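You operate a simulated robot arm through the tools that you are given. There is no shell and no other tool. Be economical: measure what you need, move in short steps, check, and stop when the job is done.

You are at the controls of a simulated two-armed robot. One attempt, no reset.

JOB
Pick up the bottle labelled "soap" from the corner bench with one hand, pass it to the other hand and put it on the table of the bin rack. Set down upright: bottle.

It is judged by the outcome, as a careful person would: the job done as asked, and still so three seconds after it is handed in. It fails if anything else is knocked over, pushed out of place, dropped, spilled or broken.

ROBOT AND FRAMES
Two 7-joint arms with two-finger parallel grippers on one trunk, on a base that drives. Base frame: it is fixed to the floor where the robot stands at the start and does not move with it; the origin is under the middle of the robot, x ahead of it, y to its left, z up; the surface under the hand at the start is at about z = 0.85. Lengths are in m, angles in rad, forces in N, time in s.
The left shoulder is at the start at [0.02, 0.17, 1.178], the right one opposite. With the tool pointing down near the work surface each hand reaches from about 0.2 to 0.68 m from the robot's upright axis, wherever it stands, measured 20 degrees to its own side. Places, roughly: table of the bin rack (36x12 cm) [-2.84, -3.38, 0.5]. Payload 3.8 kg a hand.
The tool frame of a hand sits at the grasp point between the pads (the TCP): z along the fingers, y along the line on which they close. The tips reach 0.03 m beyond it. Largest opening 0.11 m; finger width 0.02, thickness 0.01; the body of the gripper, 0.048 by 0.112 m, starts 0.055 m behind the TCP.
Orientation is that of the tool frame in the base frame, as a unit quaternion [x, y, z, w]. With the fingers straight down and closing along the base's y, the tool's x points along the base's -x, its y along +y and its z along -z.

CONTROLS
- The arms move only by the tool nudge_tool. It takes "left_commands", "right_commands" or both (then of equal length, played together; a hand with none holds still); each is a list that holds one entry, the list of rows, each a list of 7 numbers: the opening in per cent of the stroke, from 0 (shut) to 100 (fully open), then the shift along the tool's x, y, z in m, then the turn, a rotation vector about the tool's x, y, z in rad. In form: [[[gripper, dx, dy, dz, wx, wy, wz], ...]]. A call has 1 to 8 rows; each row is the pose to reach, as a shift and turn from the pose commanded when the call began, along the tool's axes at that moment. A row lasts 0.2 s, in which the tool goes at most 0.05 m and 0.15 rad; a call with a longer step from one row to the next is refused whole, and so is a gripper value outside its range. A pose out of reach is approached as far as the arm can. The call stops where the force on the tool passes 40 N (or 10 N more than at its start, if that is more) or the arm is blocked; 0.2 s more then pass. The fingers move at their own pace (about 0.072 m/s each) and stop on an object; they squeeze with about 28 N. The grip force told is the motor's: it shows also when the fingers shut on nothing. Time passes only in rows, and 0.2 s behind the last, so rows that repeat a pose let the fingers close. The reply holds the time, the measured pose of the TCP, the force on the tool along the base axes, the opening and the grip force, in the units named above and with some noise, with the torque about the TCP (base axes, N m) and any sound that the robot's microphone picked up.
- Cameras (640 x 400 px; columns grow to the right, rows downward): "scene" is now at [0.107, -0.0218, 1.3325]; the picture's right is [-0.23, -0.97, 0.00], its down [-0.52, 0.12, -0.85] and it looks along [0.82, -0.20, -0.53] (base axes); focal length 261 px, centre (320, 200). "left" rides on the left gripper at [0.072, -0.017, -0.103] in its tool frame; the picture's right is [0.23, 0.97, 0.00], its down [-0.76, 0.18, -0.62] and it looks along [-0.61, 0.14, 0.78] (tool axes); focal length 222 px, centre (320, 200). "right" rides on the right gripper at [0.072, 0.017, -0.103] in its tool frame; the picture's right is [-0.23, 0.97, 0.00], its down [-0.76, -0.18, -0.62] and it looks along [-0.61, -0.14, 0.78] (tool axes); focal length 222 px, centre (320, 200).
- grab_frame(camera): a new picture of that camera. The clock stands still meanwhile.
- slide_trunk(by): slides the trunk up (or, below 0, down) by that many m; the arms and the scene camera ride with it, the base frame stays. It gives what a move gives, with no picture.
- base_move(legs): drives the robot by 1 to 6 legs, each [ahead, turn to the left] in m and rad, along the robot's own axes; the way and the turn of a leg run together, so that a leg with both is an arc; at most 1.5 m and 3.142 rad a leg. The arms and the cameras ride along, it lands a little off, and it stops where it bumps. It gives what a move gives.
- head_to(pan, tilt): turns the head with the scene camera to pan (to the left, within 1.396 rad either way) and tilt (down, from -0.506 to 1.204), counted from straight ahead of the robot. It gives what a move gives.
- probe_pixels(camera, pixels): for up to 12 pixels [column, row] of the newest picture of that camera ("zoom" is the newest enlarged one), the place [x, y, z] in the base frame of the surface seen there, good to about 0.002 m. The clock stands still meanwhile.
- enlarge(camera, box): a new picture of the part [left, top, right, bottom] of that camera's present view, enlarged. The clock stands still meanwhile.
- job_done(): hands the job in; it is judged then, once.

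Work in short steps. Measure before you move; look again where a grasp or a placing could have gone wrong, and mend it. You have 80 turns and 78 pictures in all, those below and enlarged ones among them. Open the grippers and draw the arms clear of the work before you hand the job in, unless the task says otherwise; then end with one line.

The tools are called after "Request:" by a JSON object that holds its "op" and its "data". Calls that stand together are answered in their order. nudge_tool: Moves the arms, as the interface text tells. Its arguments: {"type":"object","properties":{"left_commands":{"type":"array"},"right_commands":{"type":"array"}},"required":[]} The other tools are called the same way: slide_trunk (by) slides the trunk up or down; base_move (legs) drives the base; head_to (pan, tilt) turns the head that bears the scene camera; grab_frame (camera) takes a picture; probe_pixels (camera, pixels) gives the place of the surface under pixels of a picture; enlarge (camera, box) takes an enlarged picture of a part of a camera's view; job_done () hands the job in.

At the start:

```text
time_s: 0.0
left_eef_pos: [0.4533, 0.1344, 1.1684]
left_ee_rot: [0.0, 1.0, 0.0, 0.001]
left_wrist_force: [0.4, 1.1, 0.2]
left_torque: [0.0, -0.03, -0.03]
left_grip_width: 0.1097
left_gripper_force: 0.1
right_eef_pos: [0.4177, -0.2482, 1.1658]
right_ee_rot: [0.0, 1.0, 0.0, 0.0]
right_wrist_force: [0.1, 0.5, 0.2]
right_torque: [0.02, -0.01, 0.0]
right_grip_width: 0.11
right_gripper_force: 0.1
trunk travel left (down, up): [-0.275, 0.295]
robot x, y, heading: [-0.0025, 0.0008, -0.006]
head pan, tilt: [-0.234, 0.564]
```

scene: 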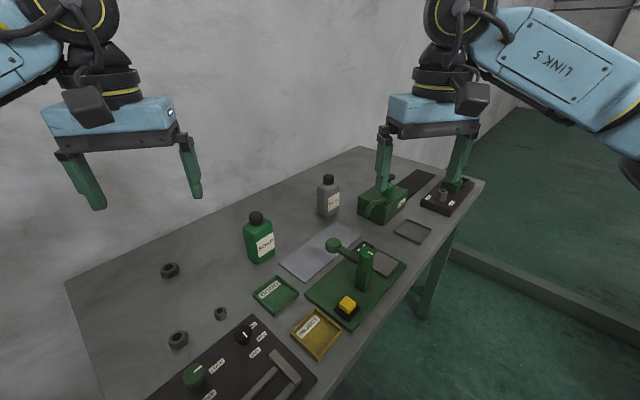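
right: 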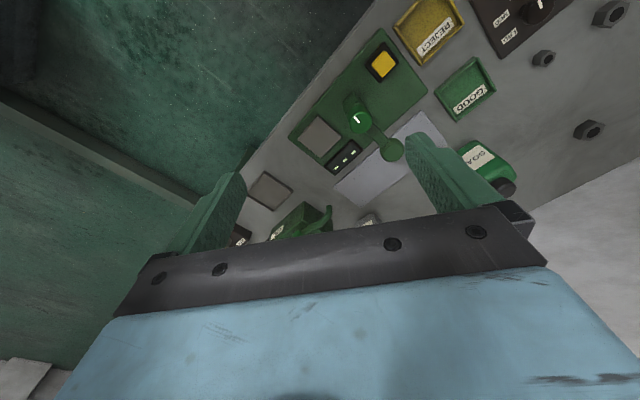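
left: 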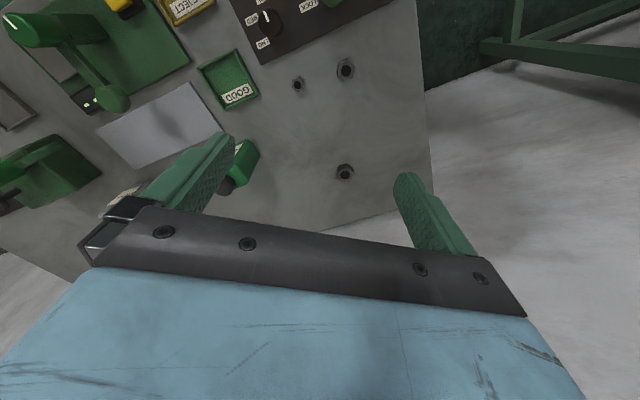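

The green bottle near (260,240) in the scene picture seems labelled "soap". I enlarge that part to read the labels on both bottles.

Request:
{"op": "enlarge", "data": {"camera": "scene", "box": [220, 160, 380, 290]}}

Request:
{"op": "probe_pixels", "data": {"camera": "scene", "pixels": [[256, 217], [258, 229], [265, 246], [248, 245], [272, 243], [262, 264], [247, 262], [240, 275], [328, 180], [328, 205], [270, 290], [310, 250]]}}

```text
3.08 times, centred on (300, 225) of scene
```

zoom: 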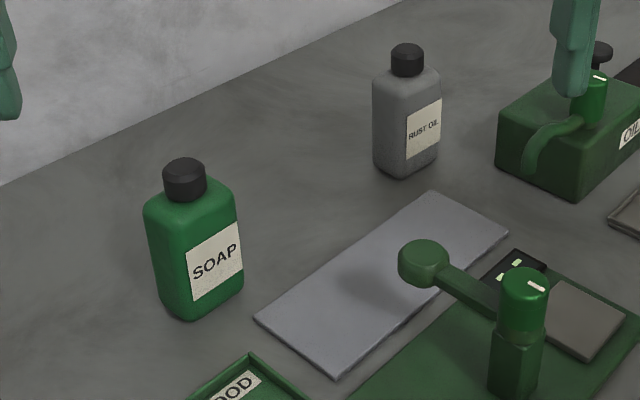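

```text
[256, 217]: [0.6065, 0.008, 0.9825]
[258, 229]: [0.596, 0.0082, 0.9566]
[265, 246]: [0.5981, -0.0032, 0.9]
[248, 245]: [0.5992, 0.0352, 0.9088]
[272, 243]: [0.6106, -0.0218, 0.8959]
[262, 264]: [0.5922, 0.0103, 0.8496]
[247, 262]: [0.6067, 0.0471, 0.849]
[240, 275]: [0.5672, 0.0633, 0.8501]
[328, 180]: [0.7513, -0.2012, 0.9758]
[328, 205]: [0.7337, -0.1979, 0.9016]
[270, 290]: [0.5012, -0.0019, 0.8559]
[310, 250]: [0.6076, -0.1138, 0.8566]
```

The green bottle reads SOAP. I measure its faces in the zoom picture: left edge, front corner, right edge and the cap.

Request:
{"op": "probe_pixels", "data": {"camera": "zoom", "pixels": [[150, 240], [165, 240], [180, 250], [190, 255], [215, 245], [237, 235], [184, 164], [168, 185], [202, 182], [185, 192], [232, 200], [155, 215]]}}

Request:
{"op": "grab_frame", "data": {"camera": "left"}}

```text
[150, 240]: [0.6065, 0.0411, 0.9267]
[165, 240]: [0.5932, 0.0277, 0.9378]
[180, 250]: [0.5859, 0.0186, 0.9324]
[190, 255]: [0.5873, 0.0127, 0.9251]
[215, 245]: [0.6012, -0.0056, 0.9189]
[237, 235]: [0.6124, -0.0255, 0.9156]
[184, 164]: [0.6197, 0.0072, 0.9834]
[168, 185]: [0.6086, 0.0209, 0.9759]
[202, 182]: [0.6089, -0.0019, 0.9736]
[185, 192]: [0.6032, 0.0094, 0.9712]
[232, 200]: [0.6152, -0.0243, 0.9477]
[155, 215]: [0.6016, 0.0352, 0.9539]
```

```text
73 pictures are left
```

left: 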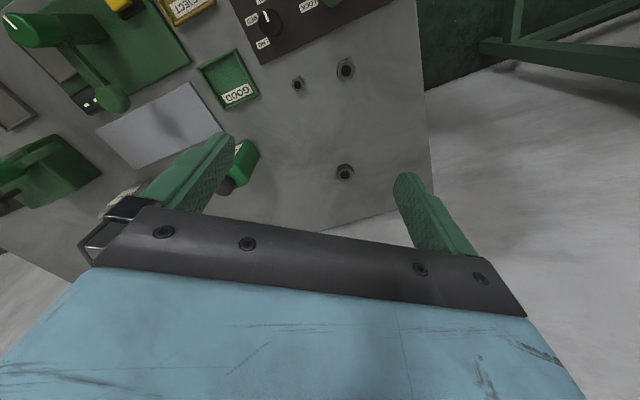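

The soap bottle stands at about (0.617, 0.010), its body roughly 6 x 4.6 cm and turned about 0.57 rad, with the cap top at 0.986. Before choosing the grips I look towards the rack, panning the head right.

Request:
{"op": "head_to", "data": {"pan": -1.39, "tilt": 0.35}}

Request:
{"op": "grab_frame", "data": {"camera": "scene"}}

Request:
{"op": "probe_pixels", "data": {"camera": "scene", "pixels": [[320, 200], [500, 200], [600, 200], [100, 200], [600, 100], [600, 350], [320, 350], [320, 100]]}}

```text
time_s: 1.4
left_eef_pos: [0.4533, 0.1342, 1.1682]
left_ee_rot: [0.0, 1.0, 0.0, 0.0]
left_wrist_force: [0.6, 0.6, -0.2]
left_torque: [0.01, 0.01, -0.02]
left_grip_width: 0.1101
left_gripper_force: 0.0
right_eef_pos: [0.4178, -0.2482, 1.1661]
right_ee_rot: [-0.001, 1.0, -0.001, 0.0]
right_wrist_force: [0.4, -0.6, -1.2]
right_torque: [-0.01, -0.02, 0.0]
right_grip_width: 0.1102
right_gripper_force: 0.0
trunk travel left (down, up): [-0.275, 0.295]
robot x, y, heading: [-0.0022, 0.0008, -0.003]
head pan, tilt: [-1.389, 0.351]
```

```text
72 pictures are left
```

scene: 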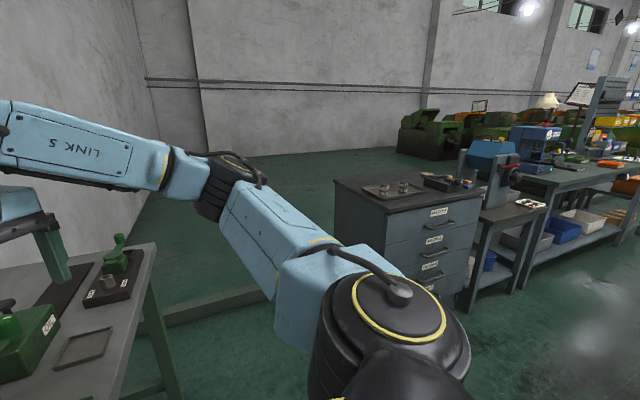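

```text
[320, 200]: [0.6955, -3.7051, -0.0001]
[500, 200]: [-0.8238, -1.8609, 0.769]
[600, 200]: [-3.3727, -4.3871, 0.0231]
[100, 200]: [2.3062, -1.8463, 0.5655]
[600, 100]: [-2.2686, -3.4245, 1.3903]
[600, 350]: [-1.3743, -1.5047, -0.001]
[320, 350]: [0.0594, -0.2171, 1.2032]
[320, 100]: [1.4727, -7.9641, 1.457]
```

The rack seems to be at the far right, around (-2.3,-3.4), but is mostly out of view. I back off from the bench a little and turn right to see it.

Request:
{"op": "base_move", "data": {"legs": [[-0.3, 0], [0, -1.2]]}}

Request:
{"op": "grab_frame", "data": {"camera": "scene"}}

Request:
{"op": "probe_pixels", "data": {"camera": "scene", "pixels": [[320, 200], [300, 150], [350, 250], [250, 200], [400, 200], [320, 250], [200, 200], [500, 250]]}}

```text
time_s: 6.4
left_eef_pos: [-0.0171, -0.3743, 1.1685]
left_ee_rot: [0.565, 0.825, 0.0, 0.0]
left_wrist_force: [-0.3, 0.3, 0.4]
left_torque: [-0.01, 0.0, -0.03]
left_grip_width: 0.1101
left_gripper_force: 0.1
right_eef_pos: [-0.3874, -0.4792, 1.1658]
right_ee_rot: [0.564, 0.826, 0.0, 0.0]
right_wrist_force: [-0.6, 0.7, -0.6]
right_torque: [-0.03, -0.02, 0.0]
right_grip_width: 0.1099
right_gripper_force: 0.0
trunk travel left (down, up): [-0.275, 0.295]
robot x, y, heading: [-0.3056, 0.0011, -1.199]
head pan, tilt: [-1.389, 0.351]
```

```text
71 pictures are left
```

scene: 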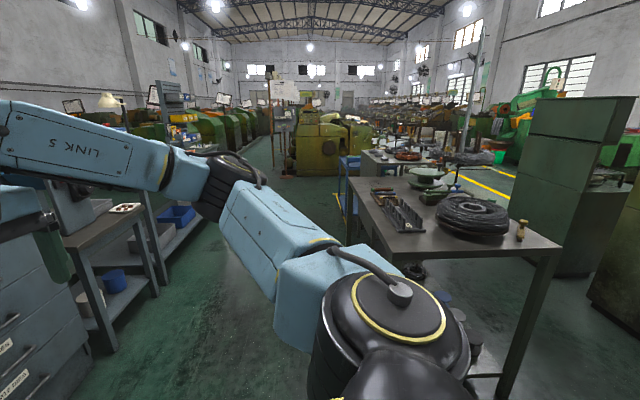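

```text
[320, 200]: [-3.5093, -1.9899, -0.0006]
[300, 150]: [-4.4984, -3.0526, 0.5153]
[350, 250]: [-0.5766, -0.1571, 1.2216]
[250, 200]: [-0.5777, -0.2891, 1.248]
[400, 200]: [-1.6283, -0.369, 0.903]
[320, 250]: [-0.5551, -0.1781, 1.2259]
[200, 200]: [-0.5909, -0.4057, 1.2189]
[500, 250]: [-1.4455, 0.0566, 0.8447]
```

I've now overshot; the rack lies at pan -1.0 from here, so I aim the head there and look.

Request:
{"op": "head_to", "data": {"pan": -0.95, "tilt": 0.2}}

Request:
{"op": "grab_frame", "data": {"camera": "scene"}}

Request:
{"op": "enlarge", "data": {"camera": "scene", "box": [160, 100, 480, 300]}}

Request:
{"op": "probe_pixels", "data": {"camera": "scene", "pixels": [[320, 150], [300, 180], [320, 200], [340, 180], [260, 150], [280, 200], [360, 200], [320, 230], [300, 130], [340, 130]]}}

```text
time_s: 7.3
left_eef_pos: [-0.0172, -0.3755, 1.1684]
left_ee_rot: [0.565, 0.825, 0.001, -0.001]
left_wrist_force: [-0.8, 0.4, -0.5]
left_torque: [0.01, -0.01, 0.0]
left_grip_width: 0.1102
left_gripper_force: 0.1
right_eef_pos: [-0.3866, -0.479, 1.1658]
right_ee_rot: [0.565, 0.825, 0.0, 0.0]
right_wrist_force: [0.2, 0.4, 0.1]
right_torque: [0.0, 0.01, -0.01]
right_grip_width: 0.1102
right_gripper_force: 0.0
trunk travel left (down, up): [-0.275, 0.295]
robot x, y, heading: [-0.306, -0.0011, -1.197]
head pan, tilt: [-0.949, 0.201]
```

```text
70 pictures are left
```

scene: 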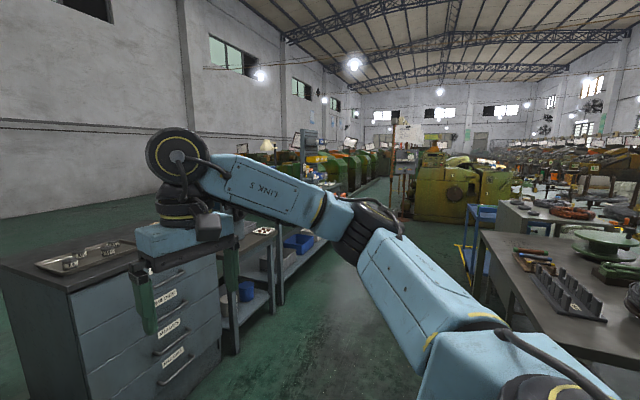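

```text
2.00 times, centred on (320, 200) of scene
```

zoom: 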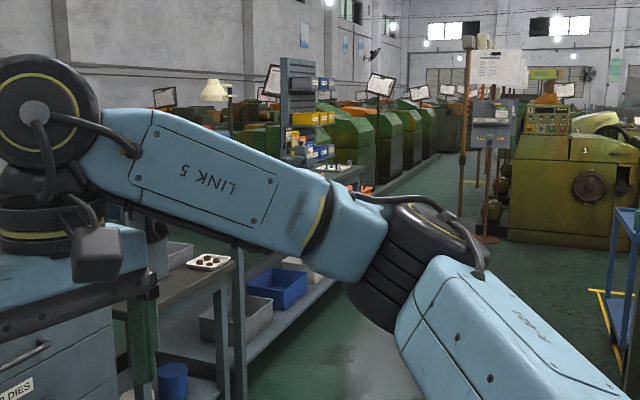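

```text
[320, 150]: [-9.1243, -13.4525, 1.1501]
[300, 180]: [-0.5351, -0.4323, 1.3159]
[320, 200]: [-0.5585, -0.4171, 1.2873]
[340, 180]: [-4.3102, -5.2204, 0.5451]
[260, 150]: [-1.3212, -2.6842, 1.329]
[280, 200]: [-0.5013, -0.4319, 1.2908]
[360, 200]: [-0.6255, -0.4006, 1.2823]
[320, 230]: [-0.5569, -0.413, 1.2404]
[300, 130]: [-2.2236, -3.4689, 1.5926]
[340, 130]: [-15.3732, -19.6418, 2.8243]
```

My own right arm hides the rack. I turn the robot to face it so the view runs between the arms.

Request:
{"op": "base_move", "data": {"legs": [[0, -1.05]]}}

Request:
{"op": "head_to", "data": {"pan": 0.0, "tilt": 0.2}}

Request:
{"op": "grab_frame", "data": {"camera": "scene"}}

Request:
{"op": "enlarge", "data": {"camera": "scene", "box": [240, 100, 400, 200]}}

Request:
{"op": "probe_pixels", "data": {"camera": "scene", "pixels": [[320, 200], [300, 180], [340, 180], [280, 160], [300, 150], [320, 150], [260, 200], [260, 250], [400, 250], [200, 200], [200, 250], [450, 250]]}}

```text
time_s: 10.4
left_eef_pos: [-0.4859, -0.4361, 1.1682]
left_ee_rot: [0.903, 0.43, 0.0, 0.0]
left_wrist_force: [0.3, 0.6, 1.5]
left_torque: [0.0, -0.02, -0.01]
left_grip_width: 0.11
left_gripper_force: 0.1
right_eef_pos: [-0.7621, -0.1678, 1.1661]
right_ee_rot: [0.902, 0.431, 0.0, 0.0]
right_wrist_force: [0.5, 0.3, 0.4]
right_torque: [0.04, 0.0, 0.01]
right_grip_width: 0.1099
right_gripper_force: 0.0
trunk travel left (down, up): [-0.275, 0.295]
robot x, y, heading: [-0.3055, 0.0014, -2.256]
head pan, tilt: [-0.949, 0.201]
```

```text
time_s: 11.6
left_eef_pos: [-0.4878, -0.4366, 1.1679]
left_ee_rot: [0.903, 0.43, 0.0, 0.0]
left_wrist_force: [-0.4, 0.4, -0.8]
left_torque: [-0.02, 0.04, 0.02]
left_grip_width: 0.11
left_gripper_force: 0.1
right_eef_pos: [-0.7626, -0.168, 1.1649]
right_ee_rot: [0.903, 0.43, 0.0, -0.001]
right_wrist_force: [-0.5, -0.5, 0.0]
right_torque: [0.0, 0.02, 0.03]
right_grip_width: 0.1097
right_gripper_force: 0.1
trunk travel left (down, up): [-0.275, 0.295]
robot x, y, heading: [-0.3065, -0.0001, -2.253]
head pan, tilt: [0.0, 0.201]
```

```text
68 pictures are left
```

scene: 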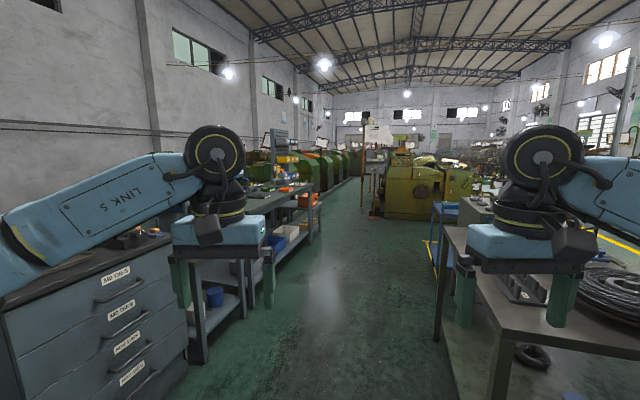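

```text
4.00 times, centred on (320, 150) of scene
```

zoom: 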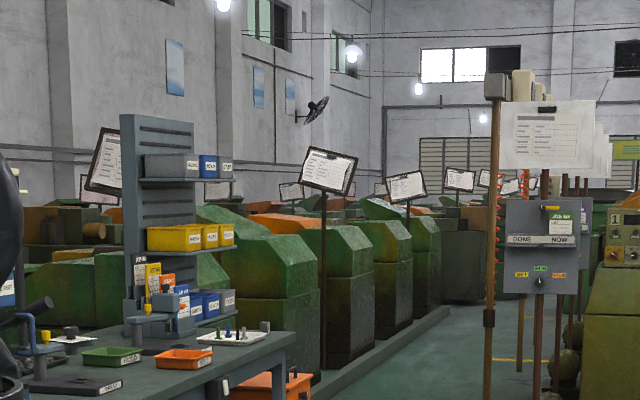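

```text
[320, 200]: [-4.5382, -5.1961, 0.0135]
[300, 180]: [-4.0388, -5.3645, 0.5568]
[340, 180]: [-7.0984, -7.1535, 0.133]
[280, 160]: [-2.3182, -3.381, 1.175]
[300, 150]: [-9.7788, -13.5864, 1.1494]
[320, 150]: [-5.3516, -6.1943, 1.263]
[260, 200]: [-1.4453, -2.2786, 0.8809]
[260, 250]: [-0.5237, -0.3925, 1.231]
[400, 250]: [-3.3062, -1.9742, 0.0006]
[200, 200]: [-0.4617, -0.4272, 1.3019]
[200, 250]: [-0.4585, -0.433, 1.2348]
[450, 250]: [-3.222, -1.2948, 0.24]
```

There's a small orange stool-like thing at the rack bench's end, zoom (265,382). I probe it and the surrounding edges to map the way.

Request:
{"op": "probe_pixels", "data": {"camera": "zoom", "pixels": [[262, 380], [240, 385], [300, 380], [292, 375], [283, 340], [240, 350], [180, 360], [160, 200]]}}

Request:
{"op": "enlarge", "data": {"camera": "scene", "box": [240, 170, 340, 240]}}

Request:
{"op": "probe_pixels", "data": {"camera": "scene", "pixels": [[190, 330], [204, 355], [310, 240], [430, 330], [445, 310], [495, 390], [435, 205], [390, 215], [300, 300], [250, 300], [150, 240], [186, 350]]}}

```text
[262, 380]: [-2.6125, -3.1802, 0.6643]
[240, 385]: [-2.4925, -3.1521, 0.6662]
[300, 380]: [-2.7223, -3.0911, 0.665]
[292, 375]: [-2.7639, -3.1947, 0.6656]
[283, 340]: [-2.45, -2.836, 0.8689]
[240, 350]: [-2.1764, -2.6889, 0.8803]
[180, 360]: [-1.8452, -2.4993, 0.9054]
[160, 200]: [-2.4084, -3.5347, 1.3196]
```

```text
5.71 times, centred on (290, 205) of scene
```

zoom: 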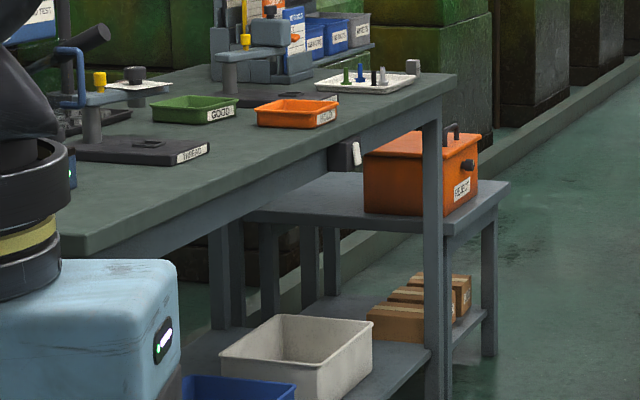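

```text
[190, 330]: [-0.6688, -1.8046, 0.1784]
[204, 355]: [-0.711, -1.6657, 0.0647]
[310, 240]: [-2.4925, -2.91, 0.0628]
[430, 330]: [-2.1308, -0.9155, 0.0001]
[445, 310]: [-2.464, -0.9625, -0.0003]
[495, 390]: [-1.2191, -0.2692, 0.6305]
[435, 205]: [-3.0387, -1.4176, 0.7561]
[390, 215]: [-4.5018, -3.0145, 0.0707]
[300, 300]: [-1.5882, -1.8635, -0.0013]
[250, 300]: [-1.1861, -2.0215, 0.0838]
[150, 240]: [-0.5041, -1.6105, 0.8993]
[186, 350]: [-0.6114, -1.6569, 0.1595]
```

The low grey table at the end of the bench carries an orange "REJECT" box; its top should be z≈0.5. I measure its corners and the box.

Request:
{"op": "probe_pixels", "data": {"camera": "zoom", "pixels": [[300, 205], [350, 190], [345, 180], [400, 222], [470, 210], [495, 188], [490, 182], [450, 232], [395, 215], [470, 150], [455, 190], [370, 150]]}}

```text
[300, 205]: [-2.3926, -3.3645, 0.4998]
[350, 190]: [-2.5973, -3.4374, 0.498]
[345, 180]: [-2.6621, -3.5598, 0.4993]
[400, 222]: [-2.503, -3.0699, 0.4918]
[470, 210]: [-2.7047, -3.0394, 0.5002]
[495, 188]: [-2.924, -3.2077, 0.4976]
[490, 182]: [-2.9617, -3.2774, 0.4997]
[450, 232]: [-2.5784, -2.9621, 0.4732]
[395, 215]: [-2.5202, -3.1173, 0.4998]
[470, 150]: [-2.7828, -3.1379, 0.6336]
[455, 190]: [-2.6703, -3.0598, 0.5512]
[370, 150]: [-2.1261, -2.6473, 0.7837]
```

The table top is at z≈0.5 with open space above its far end, so a top-down placing works. Plan: the right hand picks low with a tilted tool, the left takes the bottle from above and places it. I drive back to the bench.

Request:
{"op": "base_move", "data": {"legs": [[0, 2.25], [0.3, 0]]}}

Request:
{"op": "head_to", "data": {"pan": -0.1, "tilt": 0.65}}

Request:
{"op": "grab_frame", "data": {"camera": "scene"}}

Request:
{"op": "enlarge", "data": {"camera": "scene", "box": [200, 130, 360, 230]}}

Request:
{"op": "probe_pixels", "data": {"camera": "scene", "pixels": [[250, 380], [330, 380], [400, 300], [350, 235], [330, 270], [380, 250], [120, 200], [100, 340]]}}

```text
time_s: 19.1
left_eef_pos: [0.4454, 0.1546, 1.1684]
left_ee_rot: [-0.013, 1.0, 0.0, 0.0]
left_wrist_force: [0.4, -0.1, -0.3]
left_torque: [-0.01, 0.03, 0.01]
left_grip_width: 0.1098
left_gripper_force: 0.1
right_eef_pos: [0.4191, -0.2295, 1.1648]
right_ee_rot: [-0.014, 1.0, 0.0, 0.0]
right_wrist_force: [0.1, 0.6, 0.1]
right_torque: [-0.05, 0.0, -0.03]
right_grip_width: 0.11
right_gripper_force: 0.0
trunk travel left (down, up): [-0.275, 0.295]
robot x, y, heading: [-0.0038, 0.0087, 0.03]
head pan, tilt: [0.0, 0.201]
```

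```text
time_s: 20.0
left_eef_pos: [0.4441, 0.1542, 1.168]
left_ee_rot: [-0.012, 1.0, 0.0, 0.001]
left_wrist_force: [0.3, -0.4, 0.1]
left_torque: [0.0, -0.02, 0.02]
left_grip_width: 0.1101
left_gripper_force: 0.0
right_eef_pos: [0.4187, -0.2298, 1.165]
right_ee_rot: [-0.014, 1.0, 0.0, -0.001]
right_wrist_force: [0.6, 0.7, 0.2]
right_torque: [0.02, 0.02, -0.03]
right_grip_width: 0.11
right_gripper_force: 0.0
trunk travel left (down, up): [-0.275, 0.295]
robot x, y, heading: [-0.0035, 0.0085, 0.028]
head pan, tilt: [-0.099, 0.649]
```

```text
65 pictures are left
```

scene: 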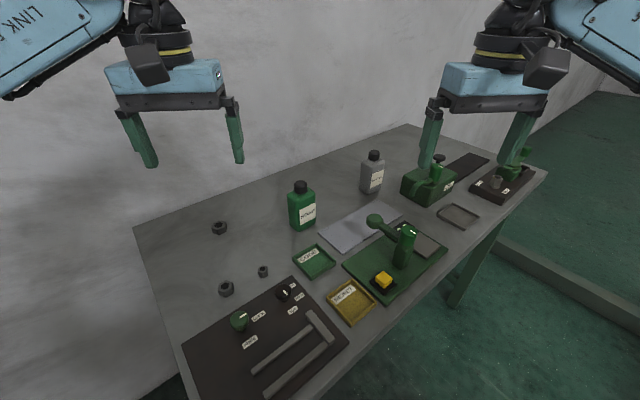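

```text
4.00 times, centred on (280, 180) of scene
```

zoom: 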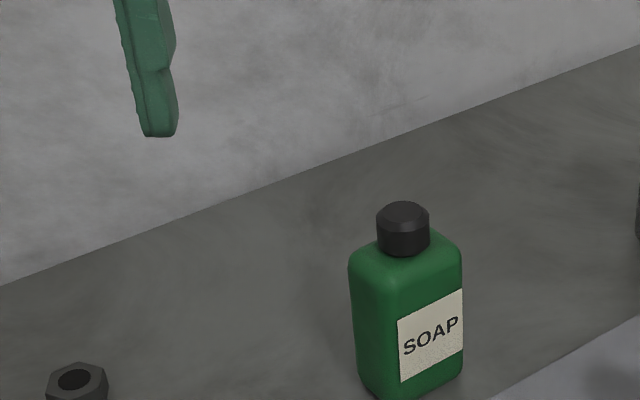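

```text
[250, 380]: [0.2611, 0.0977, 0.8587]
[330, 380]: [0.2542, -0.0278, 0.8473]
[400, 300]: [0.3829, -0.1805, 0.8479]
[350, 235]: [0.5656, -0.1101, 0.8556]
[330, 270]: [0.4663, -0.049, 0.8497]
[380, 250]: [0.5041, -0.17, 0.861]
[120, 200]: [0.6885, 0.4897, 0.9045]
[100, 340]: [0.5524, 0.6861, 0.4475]
```

The bench edge runs parallel to the label face. I measure the bottle again from here, and the lever knob (375,220) and post (405,235) beside the approach path.

Request:
{"op": "probe_pixels", "data": {"camera": "zoom", "pixels": [[403, 215], [380, 235], [427, 235], [403, 250], [355, 300], [385, 300], [400, 310], [430, 350], [460, 300], [460, 350], [440, 248], [362, 260]]}}

Request:
{"op": "probe_pixels", "data": {"camera": "scene", "pixels": [[375, 220], [368, 216], [408, 230], [404, 255], [313, 262], [300, 250], [373, 155], [373, 175], [220, 228], [262, 271], [400, 125], [235, 160]]}}

```text
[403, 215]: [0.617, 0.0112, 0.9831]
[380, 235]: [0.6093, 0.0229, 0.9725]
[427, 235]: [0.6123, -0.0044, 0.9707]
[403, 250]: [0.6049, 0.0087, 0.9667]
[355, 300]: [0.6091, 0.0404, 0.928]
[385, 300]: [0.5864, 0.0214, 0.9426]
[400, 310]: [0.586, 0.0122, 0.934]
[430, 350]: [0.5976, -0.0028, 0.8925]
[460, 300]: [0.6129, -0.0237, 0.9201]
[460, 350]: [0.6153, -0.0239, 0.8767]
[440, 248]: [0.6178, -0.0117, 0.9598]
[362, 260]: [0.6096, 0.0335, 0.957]
```

```text
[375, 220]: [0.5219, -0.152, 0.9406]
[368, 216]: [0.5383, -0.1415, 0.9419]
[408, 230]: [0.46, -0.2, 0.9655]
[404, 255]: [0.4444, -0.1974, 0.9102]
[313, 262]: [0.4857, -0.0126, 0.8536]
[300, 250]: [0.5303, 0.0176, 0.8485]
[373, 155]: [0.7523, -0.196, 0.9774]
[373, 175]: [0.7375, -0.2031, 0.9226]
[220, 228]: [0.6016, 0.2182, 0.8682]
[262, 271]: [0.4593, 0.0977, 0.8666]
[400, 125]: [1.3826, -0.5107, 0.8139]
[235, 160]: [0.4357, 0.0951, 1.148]
```

The soap bottle is centred at about (0.618, 0.011), with label-face direction yaw ≈0.67 rad, body about 5.8 x 4.6 cm and shoulder at 0.955. First I yaw the right hand by 0.64 and bring it in high behind the bottle.

Request:
{"op": "nudge_tool", "data": {"right_commands": [[[100, -0.011, 0.024, 0.009, 0, 0, -0.128], [100, -0.022, 0.048, 0.018, 0, 0, -0.257], [100, -0.033, 0.071, 0.027, 0, 0, -0.385], [100, -0.044, 0.095, 0.036, 0, 0, -0.514], [100, -0.054, 0.119, 0.045, 0, 0, -0.642], [100, -0.054, 0.119, 0.045, 0, 0, -0.642]]]}}

```text
time_s: 21.4
left_eef_pos: [0.443, 0.1544, 1.1688]
left_ee_rot: [-0.013, 1.0, -0.001, -0.001]
left_wrist_force: [0.8, 0.3, 0.2]
left_torque: [-0.02, -0.01, 0.01]
left_grip_width: 0.1102
left_gripper_force: 0.0
right_eef_pos: [0.4685, -0.1068, 1.1202]
right_ee_rot: [-0.329, 0.944, 0.0, 0.001]
right_wrist_force: [-0.2, 0.1, 0.2]
right_torque: [-0.03, 0.0, -0.01]
right_grip_width: 0.11
right_gripper_force: 0.1
trunk travel left (down, up): [-0.275, 0.295]
robot x, y, heading: [-0.0078, 0.0079, 0.028]
head pan, tilt: [-0.099, 0.649]
```

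Yaw reached. Now I pitch the tool 60° forward while moving towards the pre-grasp pose.

Request:
{"op": "nudge_tool", "data": {"right_commands": [[[100, -0.01, 0, 0.011, 0, -0.131, 0], [100, -0.02, 0, 0.022, 0, -0.262, 0], [100, -0.029, 0, 0.034, 0, -0.393, 0], [100, -0.039, 0, 0.045, 0, -0.524, 0], [100, -0.048, 0, 0.056, 0, -0.654, 0], [100, -0.058, 0, 0.067, 0, -0.785, 0], [100, -0.068, -0.001, 0.079, 0, -0.916, 0], [100, -0.077, -0.001, 0.09, 0, -1.047, 0]]]}}

Request:
{"op": "grab_frame", "data": {"camera": "scene"}}

Request:
{"op": "grab_frame", "data": {"camera": "right"}}

```text
time_s: 23.2
left_eef_pos: [0.4433, 0.1542, 1.1673]
left_ee_rot: [-0.013, 1.0, 0.0, 0.0]
left_wrist_force: [-0.2, -0.1, -0.2]
left_torque: [0.03, 0.01, -0.02]
left_grip_width: 0.1102
left_gripper_force: 0.1
right_eef_pos: [0.5304, -0.0604, 1.0317]
right_ee_rot: [-0.285, 0.817, 0.165, 0.473]
right_wrist_force: [-0.7, -0.7, 0.7]
right_torque: [-0.01, 0.02, -0.02]
right_grip_width: 0.1103
right_gripper_force: 0.1
trunk travel left (down, up): [-0.275, 0.295]
robot x, y, heading: [-0.005, 0.0113, 0.025]
head pan, tilt: [-0.099, 0.649]
```

```text
63 pictures are left
```

scene: 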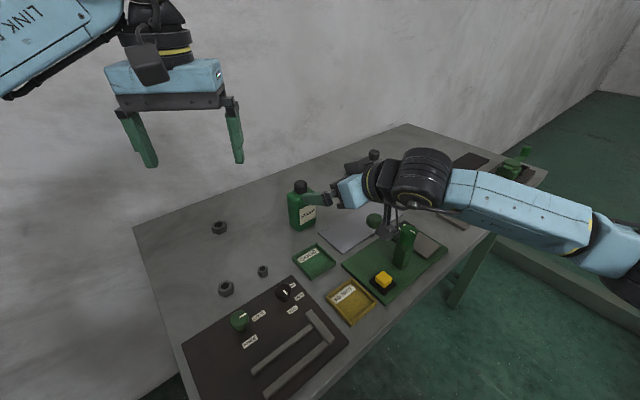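

```text
62 pictures are left
```

right: 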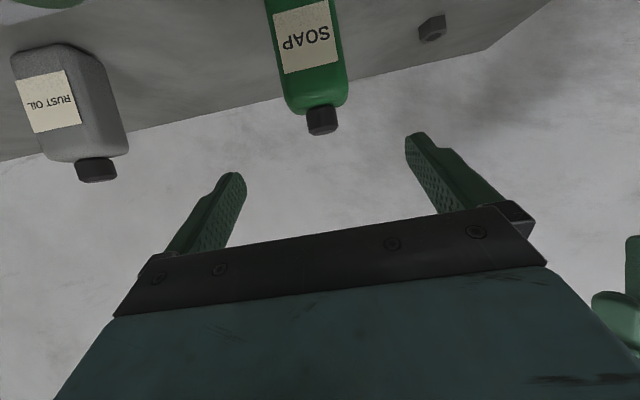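

The bottle lies midway between the open fingers in the right view (310,70). I go about 60% of the way down and check again.

Request:
{"op": "nudge_tool", "data": {"right_commands": [[[100, 0.011, 0, 0.031, 0, 0, 0], [100, 0.022, 0.001, 0.063, 0, 0, 0], [100, 0.0334, 0.001, 0.094, 0, 0, 0], [100, 0.0334, 0.001, 0.094, 0, 0, 0]]]}}

Request:
{"op": "grab_frame", "data": {"camera": "right"}}

Request:
{"op": "enlarge", "data": {"camera": "scene", "box": [260, 130, 460, 280]}}

```text
time_s: 24.2
left_eef_pos: [0.4443, 0.1541, 1.1678]
left_ee_rot: [-0.013, 1.0, 0.0, 0.0]
left_wrist_force: [0.0, -0.1, 0.5]
left_torque: [-0.04, -0.01, 0.02]
left_grip_width: 0.1101
left_gripper_force: 0.1
right_eef_pos: [0.5814, -0.0214, 0.9536]
right_ee_rot: [-0.285, 0.818, 0.164, 0.472]
right_wrist_force: [0.1, -0.3, 0.5]
right_torque: [0.02, -0.01, -0.02]
right_grip_width: 0.11
right_gripper_force: 0.0
trunk travel left (down, up): [-0.275, 0.295]
robot x, y, heading: [-0.009, 0.0071, 0.028]
head pan, tilt: [-0.099, 0.649]
```

```text
61 pictures are left
```

right: 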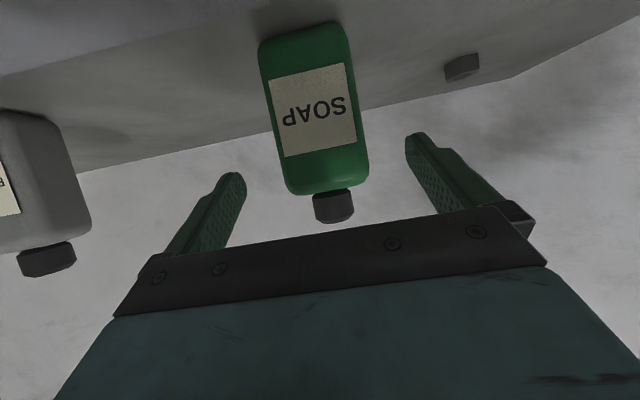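

```text
2.67 times, centred on (360, 205) of scene
```

zoom: 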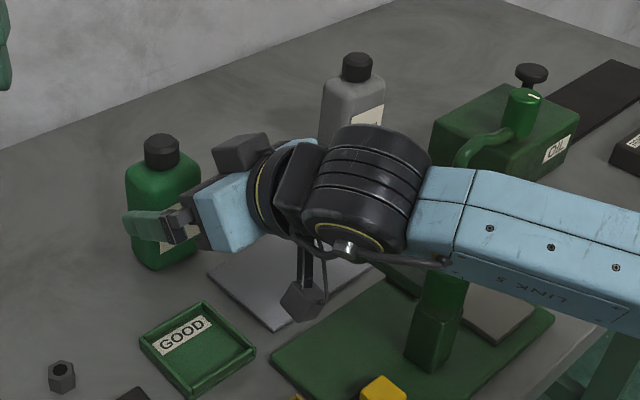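

The bottle is well centred. The wrist barrel at zoom (365,190) must stay clear of the lever below it, so I measure both before going lower.

Request:
{"op": "probe_pixels", "data": {"camera": "zoom", "pixels": [[360, 150], [345, 240], [400, 245], [310, 215], [280, 200], [440, 262], [300, 300], [245, 145], [435, 300], [420, 270], [340, 250], [225, 210]]}}

```text
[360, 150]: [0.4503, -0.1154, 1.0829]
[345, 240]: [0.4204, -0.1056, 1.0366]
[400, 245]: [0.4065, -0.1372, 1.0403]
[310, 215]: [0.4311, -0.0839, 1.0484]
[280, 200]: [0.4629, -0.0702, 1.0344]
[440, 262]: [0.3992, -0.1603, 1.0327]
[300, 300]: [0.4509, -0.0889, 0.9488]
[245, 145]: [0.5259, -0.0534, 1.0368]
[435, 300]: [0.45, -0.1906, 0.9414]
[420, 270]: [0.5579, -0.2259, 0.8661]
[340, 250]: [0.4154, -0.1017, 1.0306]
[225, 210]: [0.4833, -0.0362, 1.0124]
```

The barrel's lower end stays about 1 cm or more off the knob if I grasp slightly higher, at z≈0.912. I make the last approach slowly with the fingers open.

Request:
{"op": "nudge_tool", "data": {"right_commands": [[[100, 0.0035, 0.001, 0.015, 0, 0, 0], [100, 0.007, 0.0014, 0.029, 0, 0, 0], [100, 0.0105, 0.002, 0.044, 0, 0, 0], [100, 0.0141, 0.0028, 0.0588, 0, 0, 0], [100, 0.0141, 0.0028, 0.0588, 0, 0, 0]]]}}

Request:
{"op": "grab_frame", "data": {"camera": "right"}}

Request:
{"op": "enlarge", "data": {"camera": "scene", "box": [260, 130, 460, 280]}}

```text
time_s: 25.4
left_eef_pos: [0.443, 0.154, 1.1686]
left_ee_rot: [-0.013, 1.0, 0.001, 0.0]
left_wrist_force: [0.3, -1.2, 0.2]
left_torque: [0.0, -0.02, -0.01]
left_grip_width: 0.1102
left_gripper_force: 0.1
right_eef_pos: [0.6135, 0.0076, 0.9133]
right_ee_rot: [-0.285, 0.818, 0.164, 0.472]
right_wrist_force: [-0.5, 0.0, 0.9]
right_torque: [0.03, 0.0, 0.04]
right_grip_width: 0.11
right_gripper_force: 0.1
trunk travel left (down, up): [-0.275, 0.295]
robot x, y, heading: [-0.0072, 0.0068, 0.026]
head pan, tilt: [-0.099, 0.649]
```

```text
59 pictures are left
```

right: 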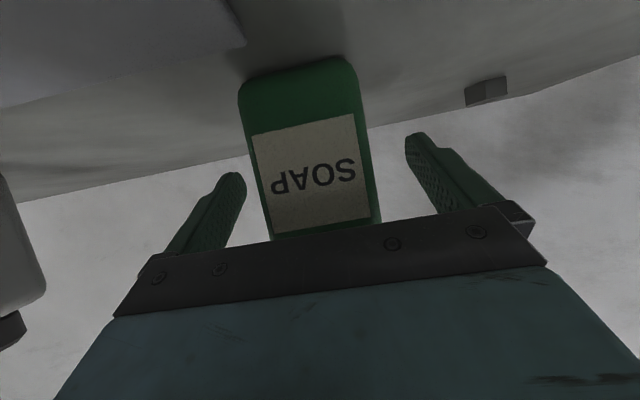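

```text
2.67 times, centred on (360, 205) of scene
```

zoom: 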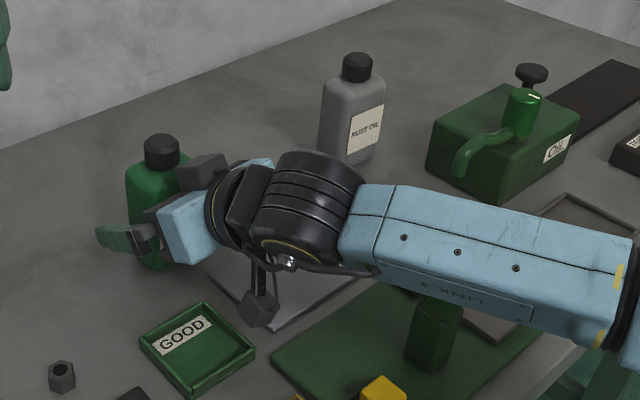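

No contact; the bottle sits between the pads at (315,150). I close the right gripper, holding the pose.

Request:
{"op": "nudge_tool", "data": {"right_commands": [[[0, 0, 0, 0, 0, 0, 0], [0, 0, 0, 0, 0, 0, 0], [0, 0, 0, 0, 0, 0, 0], [0, 0, 0, 0, 0, 0, 0], [0, 0, 0, 0, 0, 0, 0]]]}}

Request:
{"op": "grab_frame", "data": {"camera": "right"}}

```text
time_s: 26.6
left_eef_pos: [0.444, 0.1543, 1.169]
left_ee_rot: [-0.013, 1.0, 0.001, 0.0]
left_wrist_force: [-0.4, 0.5, -1.0]
left_torque: [-0.02, 0.02, 0.01]
left_grip_width: 0.11
left_gripper_force: 0.0
right_eef_pos: [0.614, 0.009, 0.9134]
right_ee_rot: [-0.284, 0.818, 0.163, 0.472]
right_wrist_force: [-0.3, 0.1, 0.9]
right_torque: [-0.08, -0.1, -0.01]
right_grip_width: 0.0638
right_gripper_force: 28.6
trunk travel left (down, up): [-0.275, 0.295]
robot x, y, heading: [-0.0043, 0.0047, 0.03]
head pan, tilt: [-0.099, 0.649]
```

```text
57 pictures are left
```

right: 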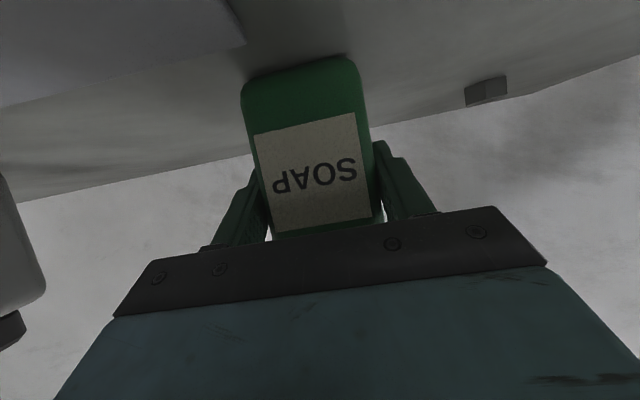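

Grip is firm (0.064 m, 28.6 N). I lift straight up 16 cm.

Request:
{"op": "nudge_tool", "data": {"right_commands": [[[0, -0.0175, 0, -0.01, 0, 0, 0], [0, -0.043, 0, -0.025, 0, 0, 0], [0, -0.0725, 0, -0.042, 0, 0, 0], [0, -0.104, 0, -0.06, 0, 0, 0], [0, -0.139, 0, -0.08, 0, 0, 0], [0, -0.139, 0, -0.08, 0, 0, 0]]]}}

Request:
{"op": "grab_frame", "data": {"camera": "scene"}}

```text
time_s: 28.0
left_eef_pos: [0.4441, 0.1548, 1.1685]
left_ee_rot: [-0.013, 1.0, -0.001, 0.0]
left_wrist_force: [-0.5, -0.2, 0.4]
left_torque: [-0.03, 0.01, -0.02]
left_grip_width: 0.11
left_gripper_force: 0.0
right_eef_pos: [0.6129, 0.0085, 1.0741]
right_ee_rot: [-0.285, 0.818, 0.165, 0.472]
right_wrist_force: [-0.3, -0.3, -3.3]
right_torque: [0.0, 0.04, -0.02]
right_grip_width: 0.064
right_gripper_force: 27.8
trunk travel left (down, up): [-0.275, 0.295]
robot x, y, heading: [-0.0048, 0.011, 0.03]
head pan, tilt: [-0.099, 0.649]
```

```text
56 pictures are left
```

scene: 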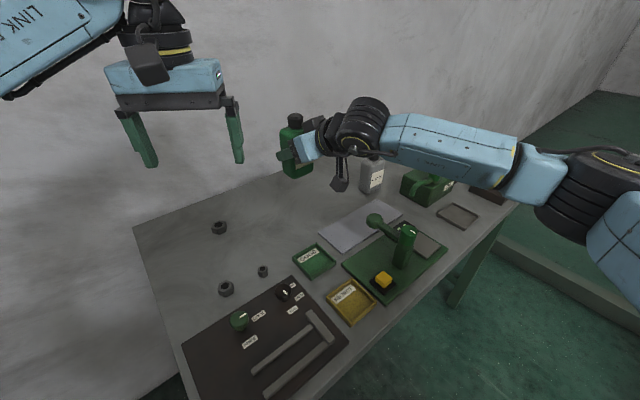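

The bottle is lifted and upright (weight ≈3.3 N). I bring it back in front of the robot, turning the right hand further left, while the left hand rises and yaws so its camera faces away.

Request:
{"op": "nudge_tool", "data": {"right_commands": [[[0, 0.008, 0.014, -0.013, -0.097, 0, -0.056], [0, 0.015, 0.027, -0.026, -0.195, 0, -0.1125], [0, 0.022, 0.041, -0.038, -0.292, 0, -0.169], [0, 0.03, 0.054, -0.051, -0.39, 0, -0.225], [0, 0.037, 0.068, -0.064, -0.487, 0, -0.281], [0, 0.044, 0.082, -0.077, -0.584, 0, -0.3375], [0, 0.052, 0.095, -0.09, -0.682, 0, -0.394], [0, 0.059, 0.109, -0.102, -0.779, 0, -0.45]]], "left_commands": [[[100, 0, 0.006, -0.01, 0, 0, 0.145], [100, 0, 0.012, -0.02, 0, 0, 0.29], [100, 0, 0.018, -0.03, 0, 0, 0.435], [100, 0, 0.024, -0.04, 0, 0, 0.58], [100, 0, 0.03, -0.05, 0, 0, 0.725], [100, 0, 0.036, -0.06, 0, 0, 0.87], [100, 0, 0.042, -0.07, 0, 0, 1.015], [100, 0, 0.048, -0.08, 0, 0, 1.16]]]}}

Request:
{"op": "grab_frame", "data": {"camera": "scene"}}

```text
time_s: 29.8
left_eef_pos: [0.3789, 0.1607, 1.2235]
left_ee_rot: [0.535, 0.845, 0.001, 0.001]
left_wrist_force: [0.0, -0.2, -0.2]
left_torque: [0.01, -0.04, 0.01]
left_grip_width: 0.1103
left_gripper_force: 0.1
left hand out of reach, approached as far as the arm can: row 7, 8
right_eef_pos: [0.4528, 0.0207, 1.0737]
right_ee_rot: [-0.612, 0.613, 0.353, 0.354]
right_wrist_force: [0.7, -0.3, -2.9]
right_torque: [-0.05, 0.01, 0.02]
right_grip_width: 0.0636
right_gripper_force: 28.3
right hand out of reach, approached as far as the arm can: row 4, 5
trunk travel left (down, up): [-0.275, 0.295]
robot x, y, heading: [-0.008, 0.0101, 0.028]
head pan, tilt: [-0.099, 0.649]
```

```text
55 pictures are left
```

scene: 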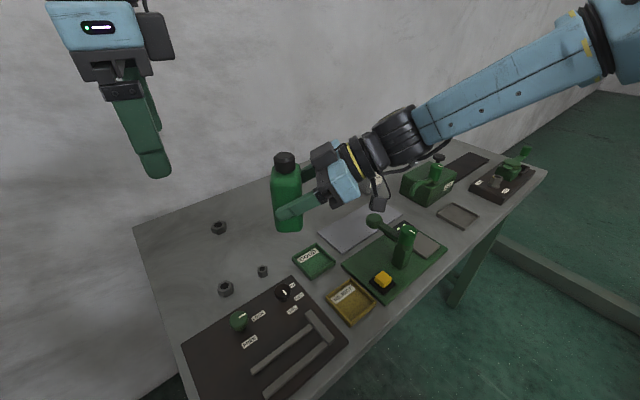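

The left arm ran out of reach being so high. I back the robot off the bench so the handover can be done lower in free space.

Request:
{"op": "base_move", "data": {"legs": [[-0.5, 0]]}}

Request:
{"op": "nudge_tool", "data": {"right_commands": [[[0, -0.017, 0, -0.01, 0, 0, 0], [0, 0.017, 0, 0.01, 0, 0, 0], [0, 0.052, 0, 0.03, 0, 0, 0], [0, 0.087, 0, 0.05, 0, 0, 0], [0, 0.121, 0, 0.07, 0, 0, 0], [0, 0.121, 0, 0.07, 0, 0, 0]]]}}

```text
time_s: 32.7
left_eef_pos: [-0.1222, 0.1474, 1.2243]
left_ee_rot: [0.537, 0.843, 0.001, 0.002]
left_wrist_force: [-0.6, 0.7, 0.5]
left_torque: [0.02, -0.01, 0.02]
left_grip_width: 0.11
left_gripper_force: 0.0
right_eef_pos: [-0.0491, 0.0071, 1.0733]
right_ee_rot: [-0.61, 0.615, 0.352, 0.356]
right_wrist_force: [0.7, -0.3, -2.3]
right_torque: [-0.01, -0.01, -0.03]
right_grip_width: 0.064
right_gripper_force: 27.3
trunk travel left (down, up): [-0.275, 0.295]
robot x, y, heading: [-0.507, -0.0069, 0.022]
head pan, tilt: [-0.099, 0.649]
```

```text
time_s: 34.1
left_eef_pos: [-0.1202, 0.147, 1.223]
left_ee_rot: [0.537, 0.844, 0.0, 0.001]
left_wrist_force: [-0.1, -0.6, 0.2]
left_torque: [-0.03, 0.0, 0.01]
left_grip_width: 0.11
left_gripper_force: 0.0
right_eef_pos: [-0.0476, 0.0039, 0.9335]
right_ee_rot: [-0.61, 0.615, 0.351, 0.356]
right_wrist_force: [0.4, -0.1, -2.6]
right_torque: [-0.01, 0.01, -0.02]
right_grip_width: 0.0639
right_gripper_force: 28.1
trunk travel left (down, up): [-0.275, 0.295]
robot x, y, heading: [-0.5037, -0.0036, 0.021]
head pan, tilt: [-0.099, 0.649]
```

Now the left hand goes lower, next to the bottle, and completes its yaw to -90°.

Request:
{"op": "nudge_tool", "data": {"left_commands": [[[100, -0.007, 0.008, 0.029, 0, 0, 0.088], [100, -0.015, 0.015, 0.057, 0, 0, 0.176], [100, -0.022, 0.023, 0.086, 0, 0, 0.264], [100, -0.03, 0.03, 0.114, 0, 0, 0.352], [100, -0.037, 0.038, 0.143, 0, 0, 0.44], [100, -0.037, 0.038, 0.143, 0, 0, 0.44]]]}}

Request:
{"op": "head_to", "data": {"pan": 0.0, "tilt": 0.7}}

Request:
{"op": "grab_frame", "data": {"camera": "scene"}}

Request:
{"op": "grab_frame", "data": {"camera": "left"}}

```text
time_s: 35.5
left_eef_pos: [-0.2033, 0.0985, 1.1004]
left_ee_rot: [0.708, 0.706, 0.001, 0.0]
left_wrist_force: [1.2, 0.2, -0.1]
left_torque: [0.01, 0.01, -0.03]
left_grip_width: 0.1101
left_gripper_force: 0.0
left hand out of reach, approached as far as the arm can: row 1, 2, 3, 4, 5, 6
right_eef_pos: [-0.0478, 0.0052, 0.9324]
right_ee_rot: [-0.61, 0.615, 0.352, 0.355]
right_wrist_force: [0.5, -0.1, -3.4]
right_torque: [-0.03, 0.0, 0.03]
right_grip_width: 0.0638
right_gripper_force: 28.6
trunk travel left (down, up): [-0.275, 0.295]
robot x, y, heading: [-0.5063, -0.0072, 0.025]
head pan, tilt: [-0.099, 0.649]
```

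```text
time_s: 36.2
left_eef_pos: [-0.204, 0.1004, 1.1003]
left_ee_rot: [0.708, 0.707, 0.0, 0.001]
left_wrist_force: [-0.1, 0.6, -0.1]
left_torque: [0.02, 0.02, -0.02]
left_grip_width: 0.1099
left_gripper_force: 0.1
right_eef_pos: [-0.0474, 0.0062, 0.9334]
right_ee_rot: [-0.61, 0.614, 0.353, 0.355]
right_wrist_force: [-0.2, 0.5, -3.1]
right_torque: [-0.02, -0.04, -0.01]
right_grip_width: 0.0638
right_gripper_force: 28.2
trunk travel left (down, up): [-0.275, 0.295]
robot x, y, heading: [-0.5095, -0.0055, 0.021]
head pan, tilt: [0.0, 0.7]
```

```text
54 pictures are left
```

scene: 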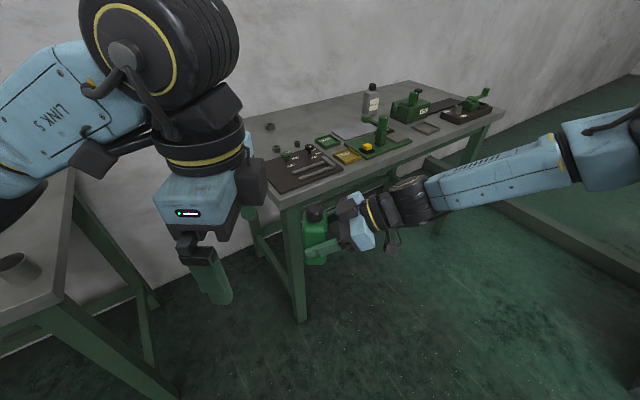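

```text
53 pictures are left
```

left: 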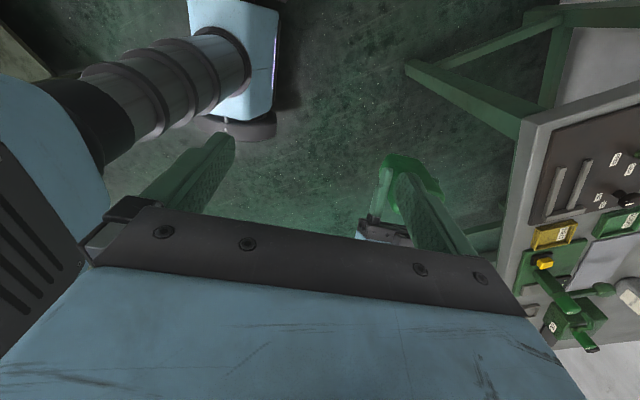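

The left hand reached yaw -90° but was held back at x=-0.204. I test whether it can move ahead from here, with a 6 cm shift along its y.

Request:
{"op": "nudge_tool", "data": {"left_commands": [[[100, 0, 0.03, 0, 0, 0, 0], [100, 0, 0.06, 0, 0, 0, 0], [100, 0, 0.06, 0, 0, 0, 0]]]}}

```text
time_s: 37.0
left_eef_pos: [-0.1961, 0.0814, 1.1031]
left_ee_rot: [0.707, 0.707, 0.0, 0.001]
left_wrist_force: [0.2, -0.1, -0.4]
left_torque: [0.01, -0.02, 0.0]
left_grip_width: 0.1101
left_gripper_force: 0.1
left hand out of reach, approached as far as the arm can: row 1, 2, 3
right_eef_pos: [-0.0478, 0.007, 0.9331]
right_ee_rot: [-0.61, 0.615, 0.351, 0.355]
right_wrist_force: [-0.6, -0.6, -3.2]
right_torque: [-0.05, -0.03, 0.02]
right_grip_width: 0.0639
right_gripper_force: 27.3
trunk travel left (down, up): [-0.275, 0.295]
robot x, y, heading: [-0.5077, -0.0054, 0.02]
head pan, tilt: [0.0, 0.7]
```

Left yaw -90° is outside its joint range. Instead I turn the right hand back by -0.9 rad and bring the left round to yaw +0.67, so that it grips the same faces above the right fingers. This is the first part of that turn.

Request:
{"op": "nudge_tool", "data": {"right_commands": [[[0, 0, 0, 0, 0.097, 0, 0.056], [0, 0, 0, 0, 0.195, 0, 0.1125], [0, 0, 0, 0, 0.292, 0, 0.169], [0, 0, 0, 0, 0.39, 0, 0.225], [0, 0, 0, 0, 0.487, 0, 0.281], [0, 0, 0, 0, 0.584, 0, 0.3375], [0, 0, 0, 0, 0.682, 0, 0.394], [0, 0, 0, 0, 0.779, 0, 0.45]]], "left_commands": [[[100, 0.01, 0, 0, 0, 0, -0.145], [100, 0.02, 0, -0.005, 0, 0, -0.29], [100, 0.03, 0, -0.01, 0, 0, -0.435], [100, 0.04, 0, -0.015, 0, 0, -0.58], [100, 0.05, 0, -0.02, 0, 0, -0.725], [100, 0.06, 0, -0.025, 0, 0, -0.87], [100, 0.06, 0, -0.025, 0, 0, -1.015], [100, 0.06, 0, -0.025, 0, 0, -1.16]]]}}

```text
time_s: 38.8
left_eef_pos: [-0.194, 0.1433, 1.1303]
left_ee_rot: [0.205, 0.979, 0.0, 0.0]
left_wrist_force: [-0.3, -0.9, -0.2]
left_torque: [0.04, -0.04, -0.03]
left_grip_width: 0.1099
left_gripper_force: 0.0
right_eef_pos: [-0.0487, 0.0063, 0.9325]
right_ee_rot: [-0.305, 0.811, 0.175, 0.468]
right_wrist_force: [1.2, -0.1, -2.2]
right_torque: [-0.02, 0.01, 0.0]
right_grip_width: 0.0637
right_gripper_force: 28.0
right hand out of reach, approached as far as the arm can: row 8
trunk travel left (down, up): [-0.275, 0.295]
robot x, y, heading: [-0.506, -0.0059, 0.02]
head pan, tilt: [0.0, 0.7]
```

References follow the reached pose, good. The bottle yaw is now 0.72; I turn the left to match and bring it up beside the bottle.

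Request:
{"op": "nudge_tool", "data": {"left_commands": [[[100, -0.017, 0.002, 0.004, 0, 0, -0.1417], [100, -0.035, 0.004, 0.008, 0, 0, -0.283], [100, -0.052, 0.005, 0.011, 0, 0, -0.425], [100, -0.07, 0.007, 0.015, 0, 0, -0.567], [100, -0.087, 0.009, 0.019, 0, 0, -0.708], [100, -0.105, 0.011, 0.022, 0, 0, -0.85], [100, -0.122, 0.013, 0.026, 0, 0, -0.992], [100, -0.14, 0.0143, 0.03, 0, 0, -1.133]]]}}

Request:
{"op": "grab_frame", "data": {"camera": "scene"}}

Request:
{"op": "grab_frame", "data": {"camera": "left"}}

```text
time_s: 40.6
left_eef_pos: [-0.0597, 0.0993, 1.0997]
left_ee_rot: [-0.354, 0.935, -0.001, 0.002]
left_wrist_force: [-0.6, 0.1, 0.1]
left_torque: [0.01, -0.03, -0.01]
left_grip_width: 0.1099
left_gripper_force: 0.1
right_eef_pos: [-0.0481, 0.0055, 0.9332]
right_ee_rot: [-0.304, 0.811, 0.176, 0.468]
right_wrist_force: [-0.8, -0.2, -4.3]
right_torque: [0.01, 0.0, -0.02]
right_grip_width: 0.064
right_gripper_force: 28.1
trunk travel left (down, up): [-0.275, 0.295]
robot x, y, heading: [-0.5033, -0.0059, 0.021]
head pan, tilt: [0.0, 0.7]
```

```text
52 pictures are left
```

scene: 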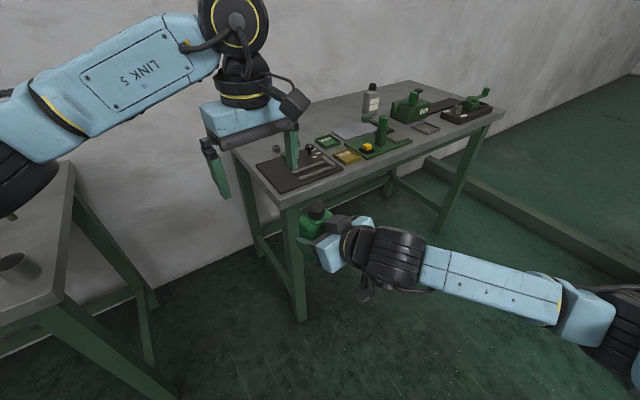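

```text
51 pictures are left
```

left: 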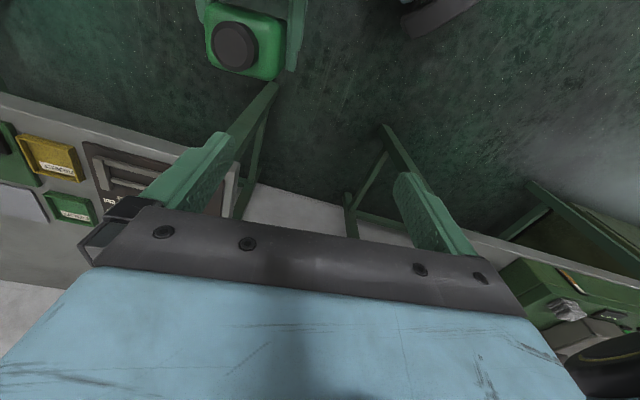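

The left camera sees the bottle's top at (236,47). I measure the cap and the right gripper's nearby parts before moving over it.

Request:
{"op": "probe_pixels", "data": {"camera": "left", "pixels": [[236, 47], [215, 47], [257, 47], [236, 68], [210, 60], [280, 50], [245, 78], [300, 30], [212, 35], [290, 65]]}}

Request:
{"op": "probe_pixels", "data": {"camera": "scene", "pixels": [[316, 208], [316, 222], [305, 225], [342, 218], [360, 225], [395, 235], [340, 250]]}}

```text
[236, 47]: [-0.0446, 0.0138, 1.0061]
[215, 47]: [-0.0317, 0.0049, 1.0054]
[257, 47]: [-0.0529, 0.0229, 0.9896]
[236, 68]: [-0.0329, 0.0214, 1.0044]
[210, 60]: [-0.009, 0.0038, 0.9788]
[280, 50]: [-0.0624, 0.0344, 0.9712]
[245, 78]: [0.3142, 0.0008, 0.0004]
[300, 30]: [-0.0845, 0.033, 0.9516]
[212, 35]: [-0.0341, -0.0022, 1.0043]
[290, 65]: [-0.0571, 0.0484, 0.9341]
```

```text
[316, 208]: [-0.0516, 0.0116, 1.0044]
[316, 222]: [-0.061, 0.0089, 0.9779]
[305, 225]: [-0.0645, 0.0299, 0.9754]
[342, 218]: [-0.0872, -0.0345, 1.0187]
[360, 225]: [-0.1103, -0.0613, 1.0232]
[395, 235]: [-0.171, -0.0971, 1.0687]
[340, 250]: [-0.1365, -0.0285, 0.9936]
```

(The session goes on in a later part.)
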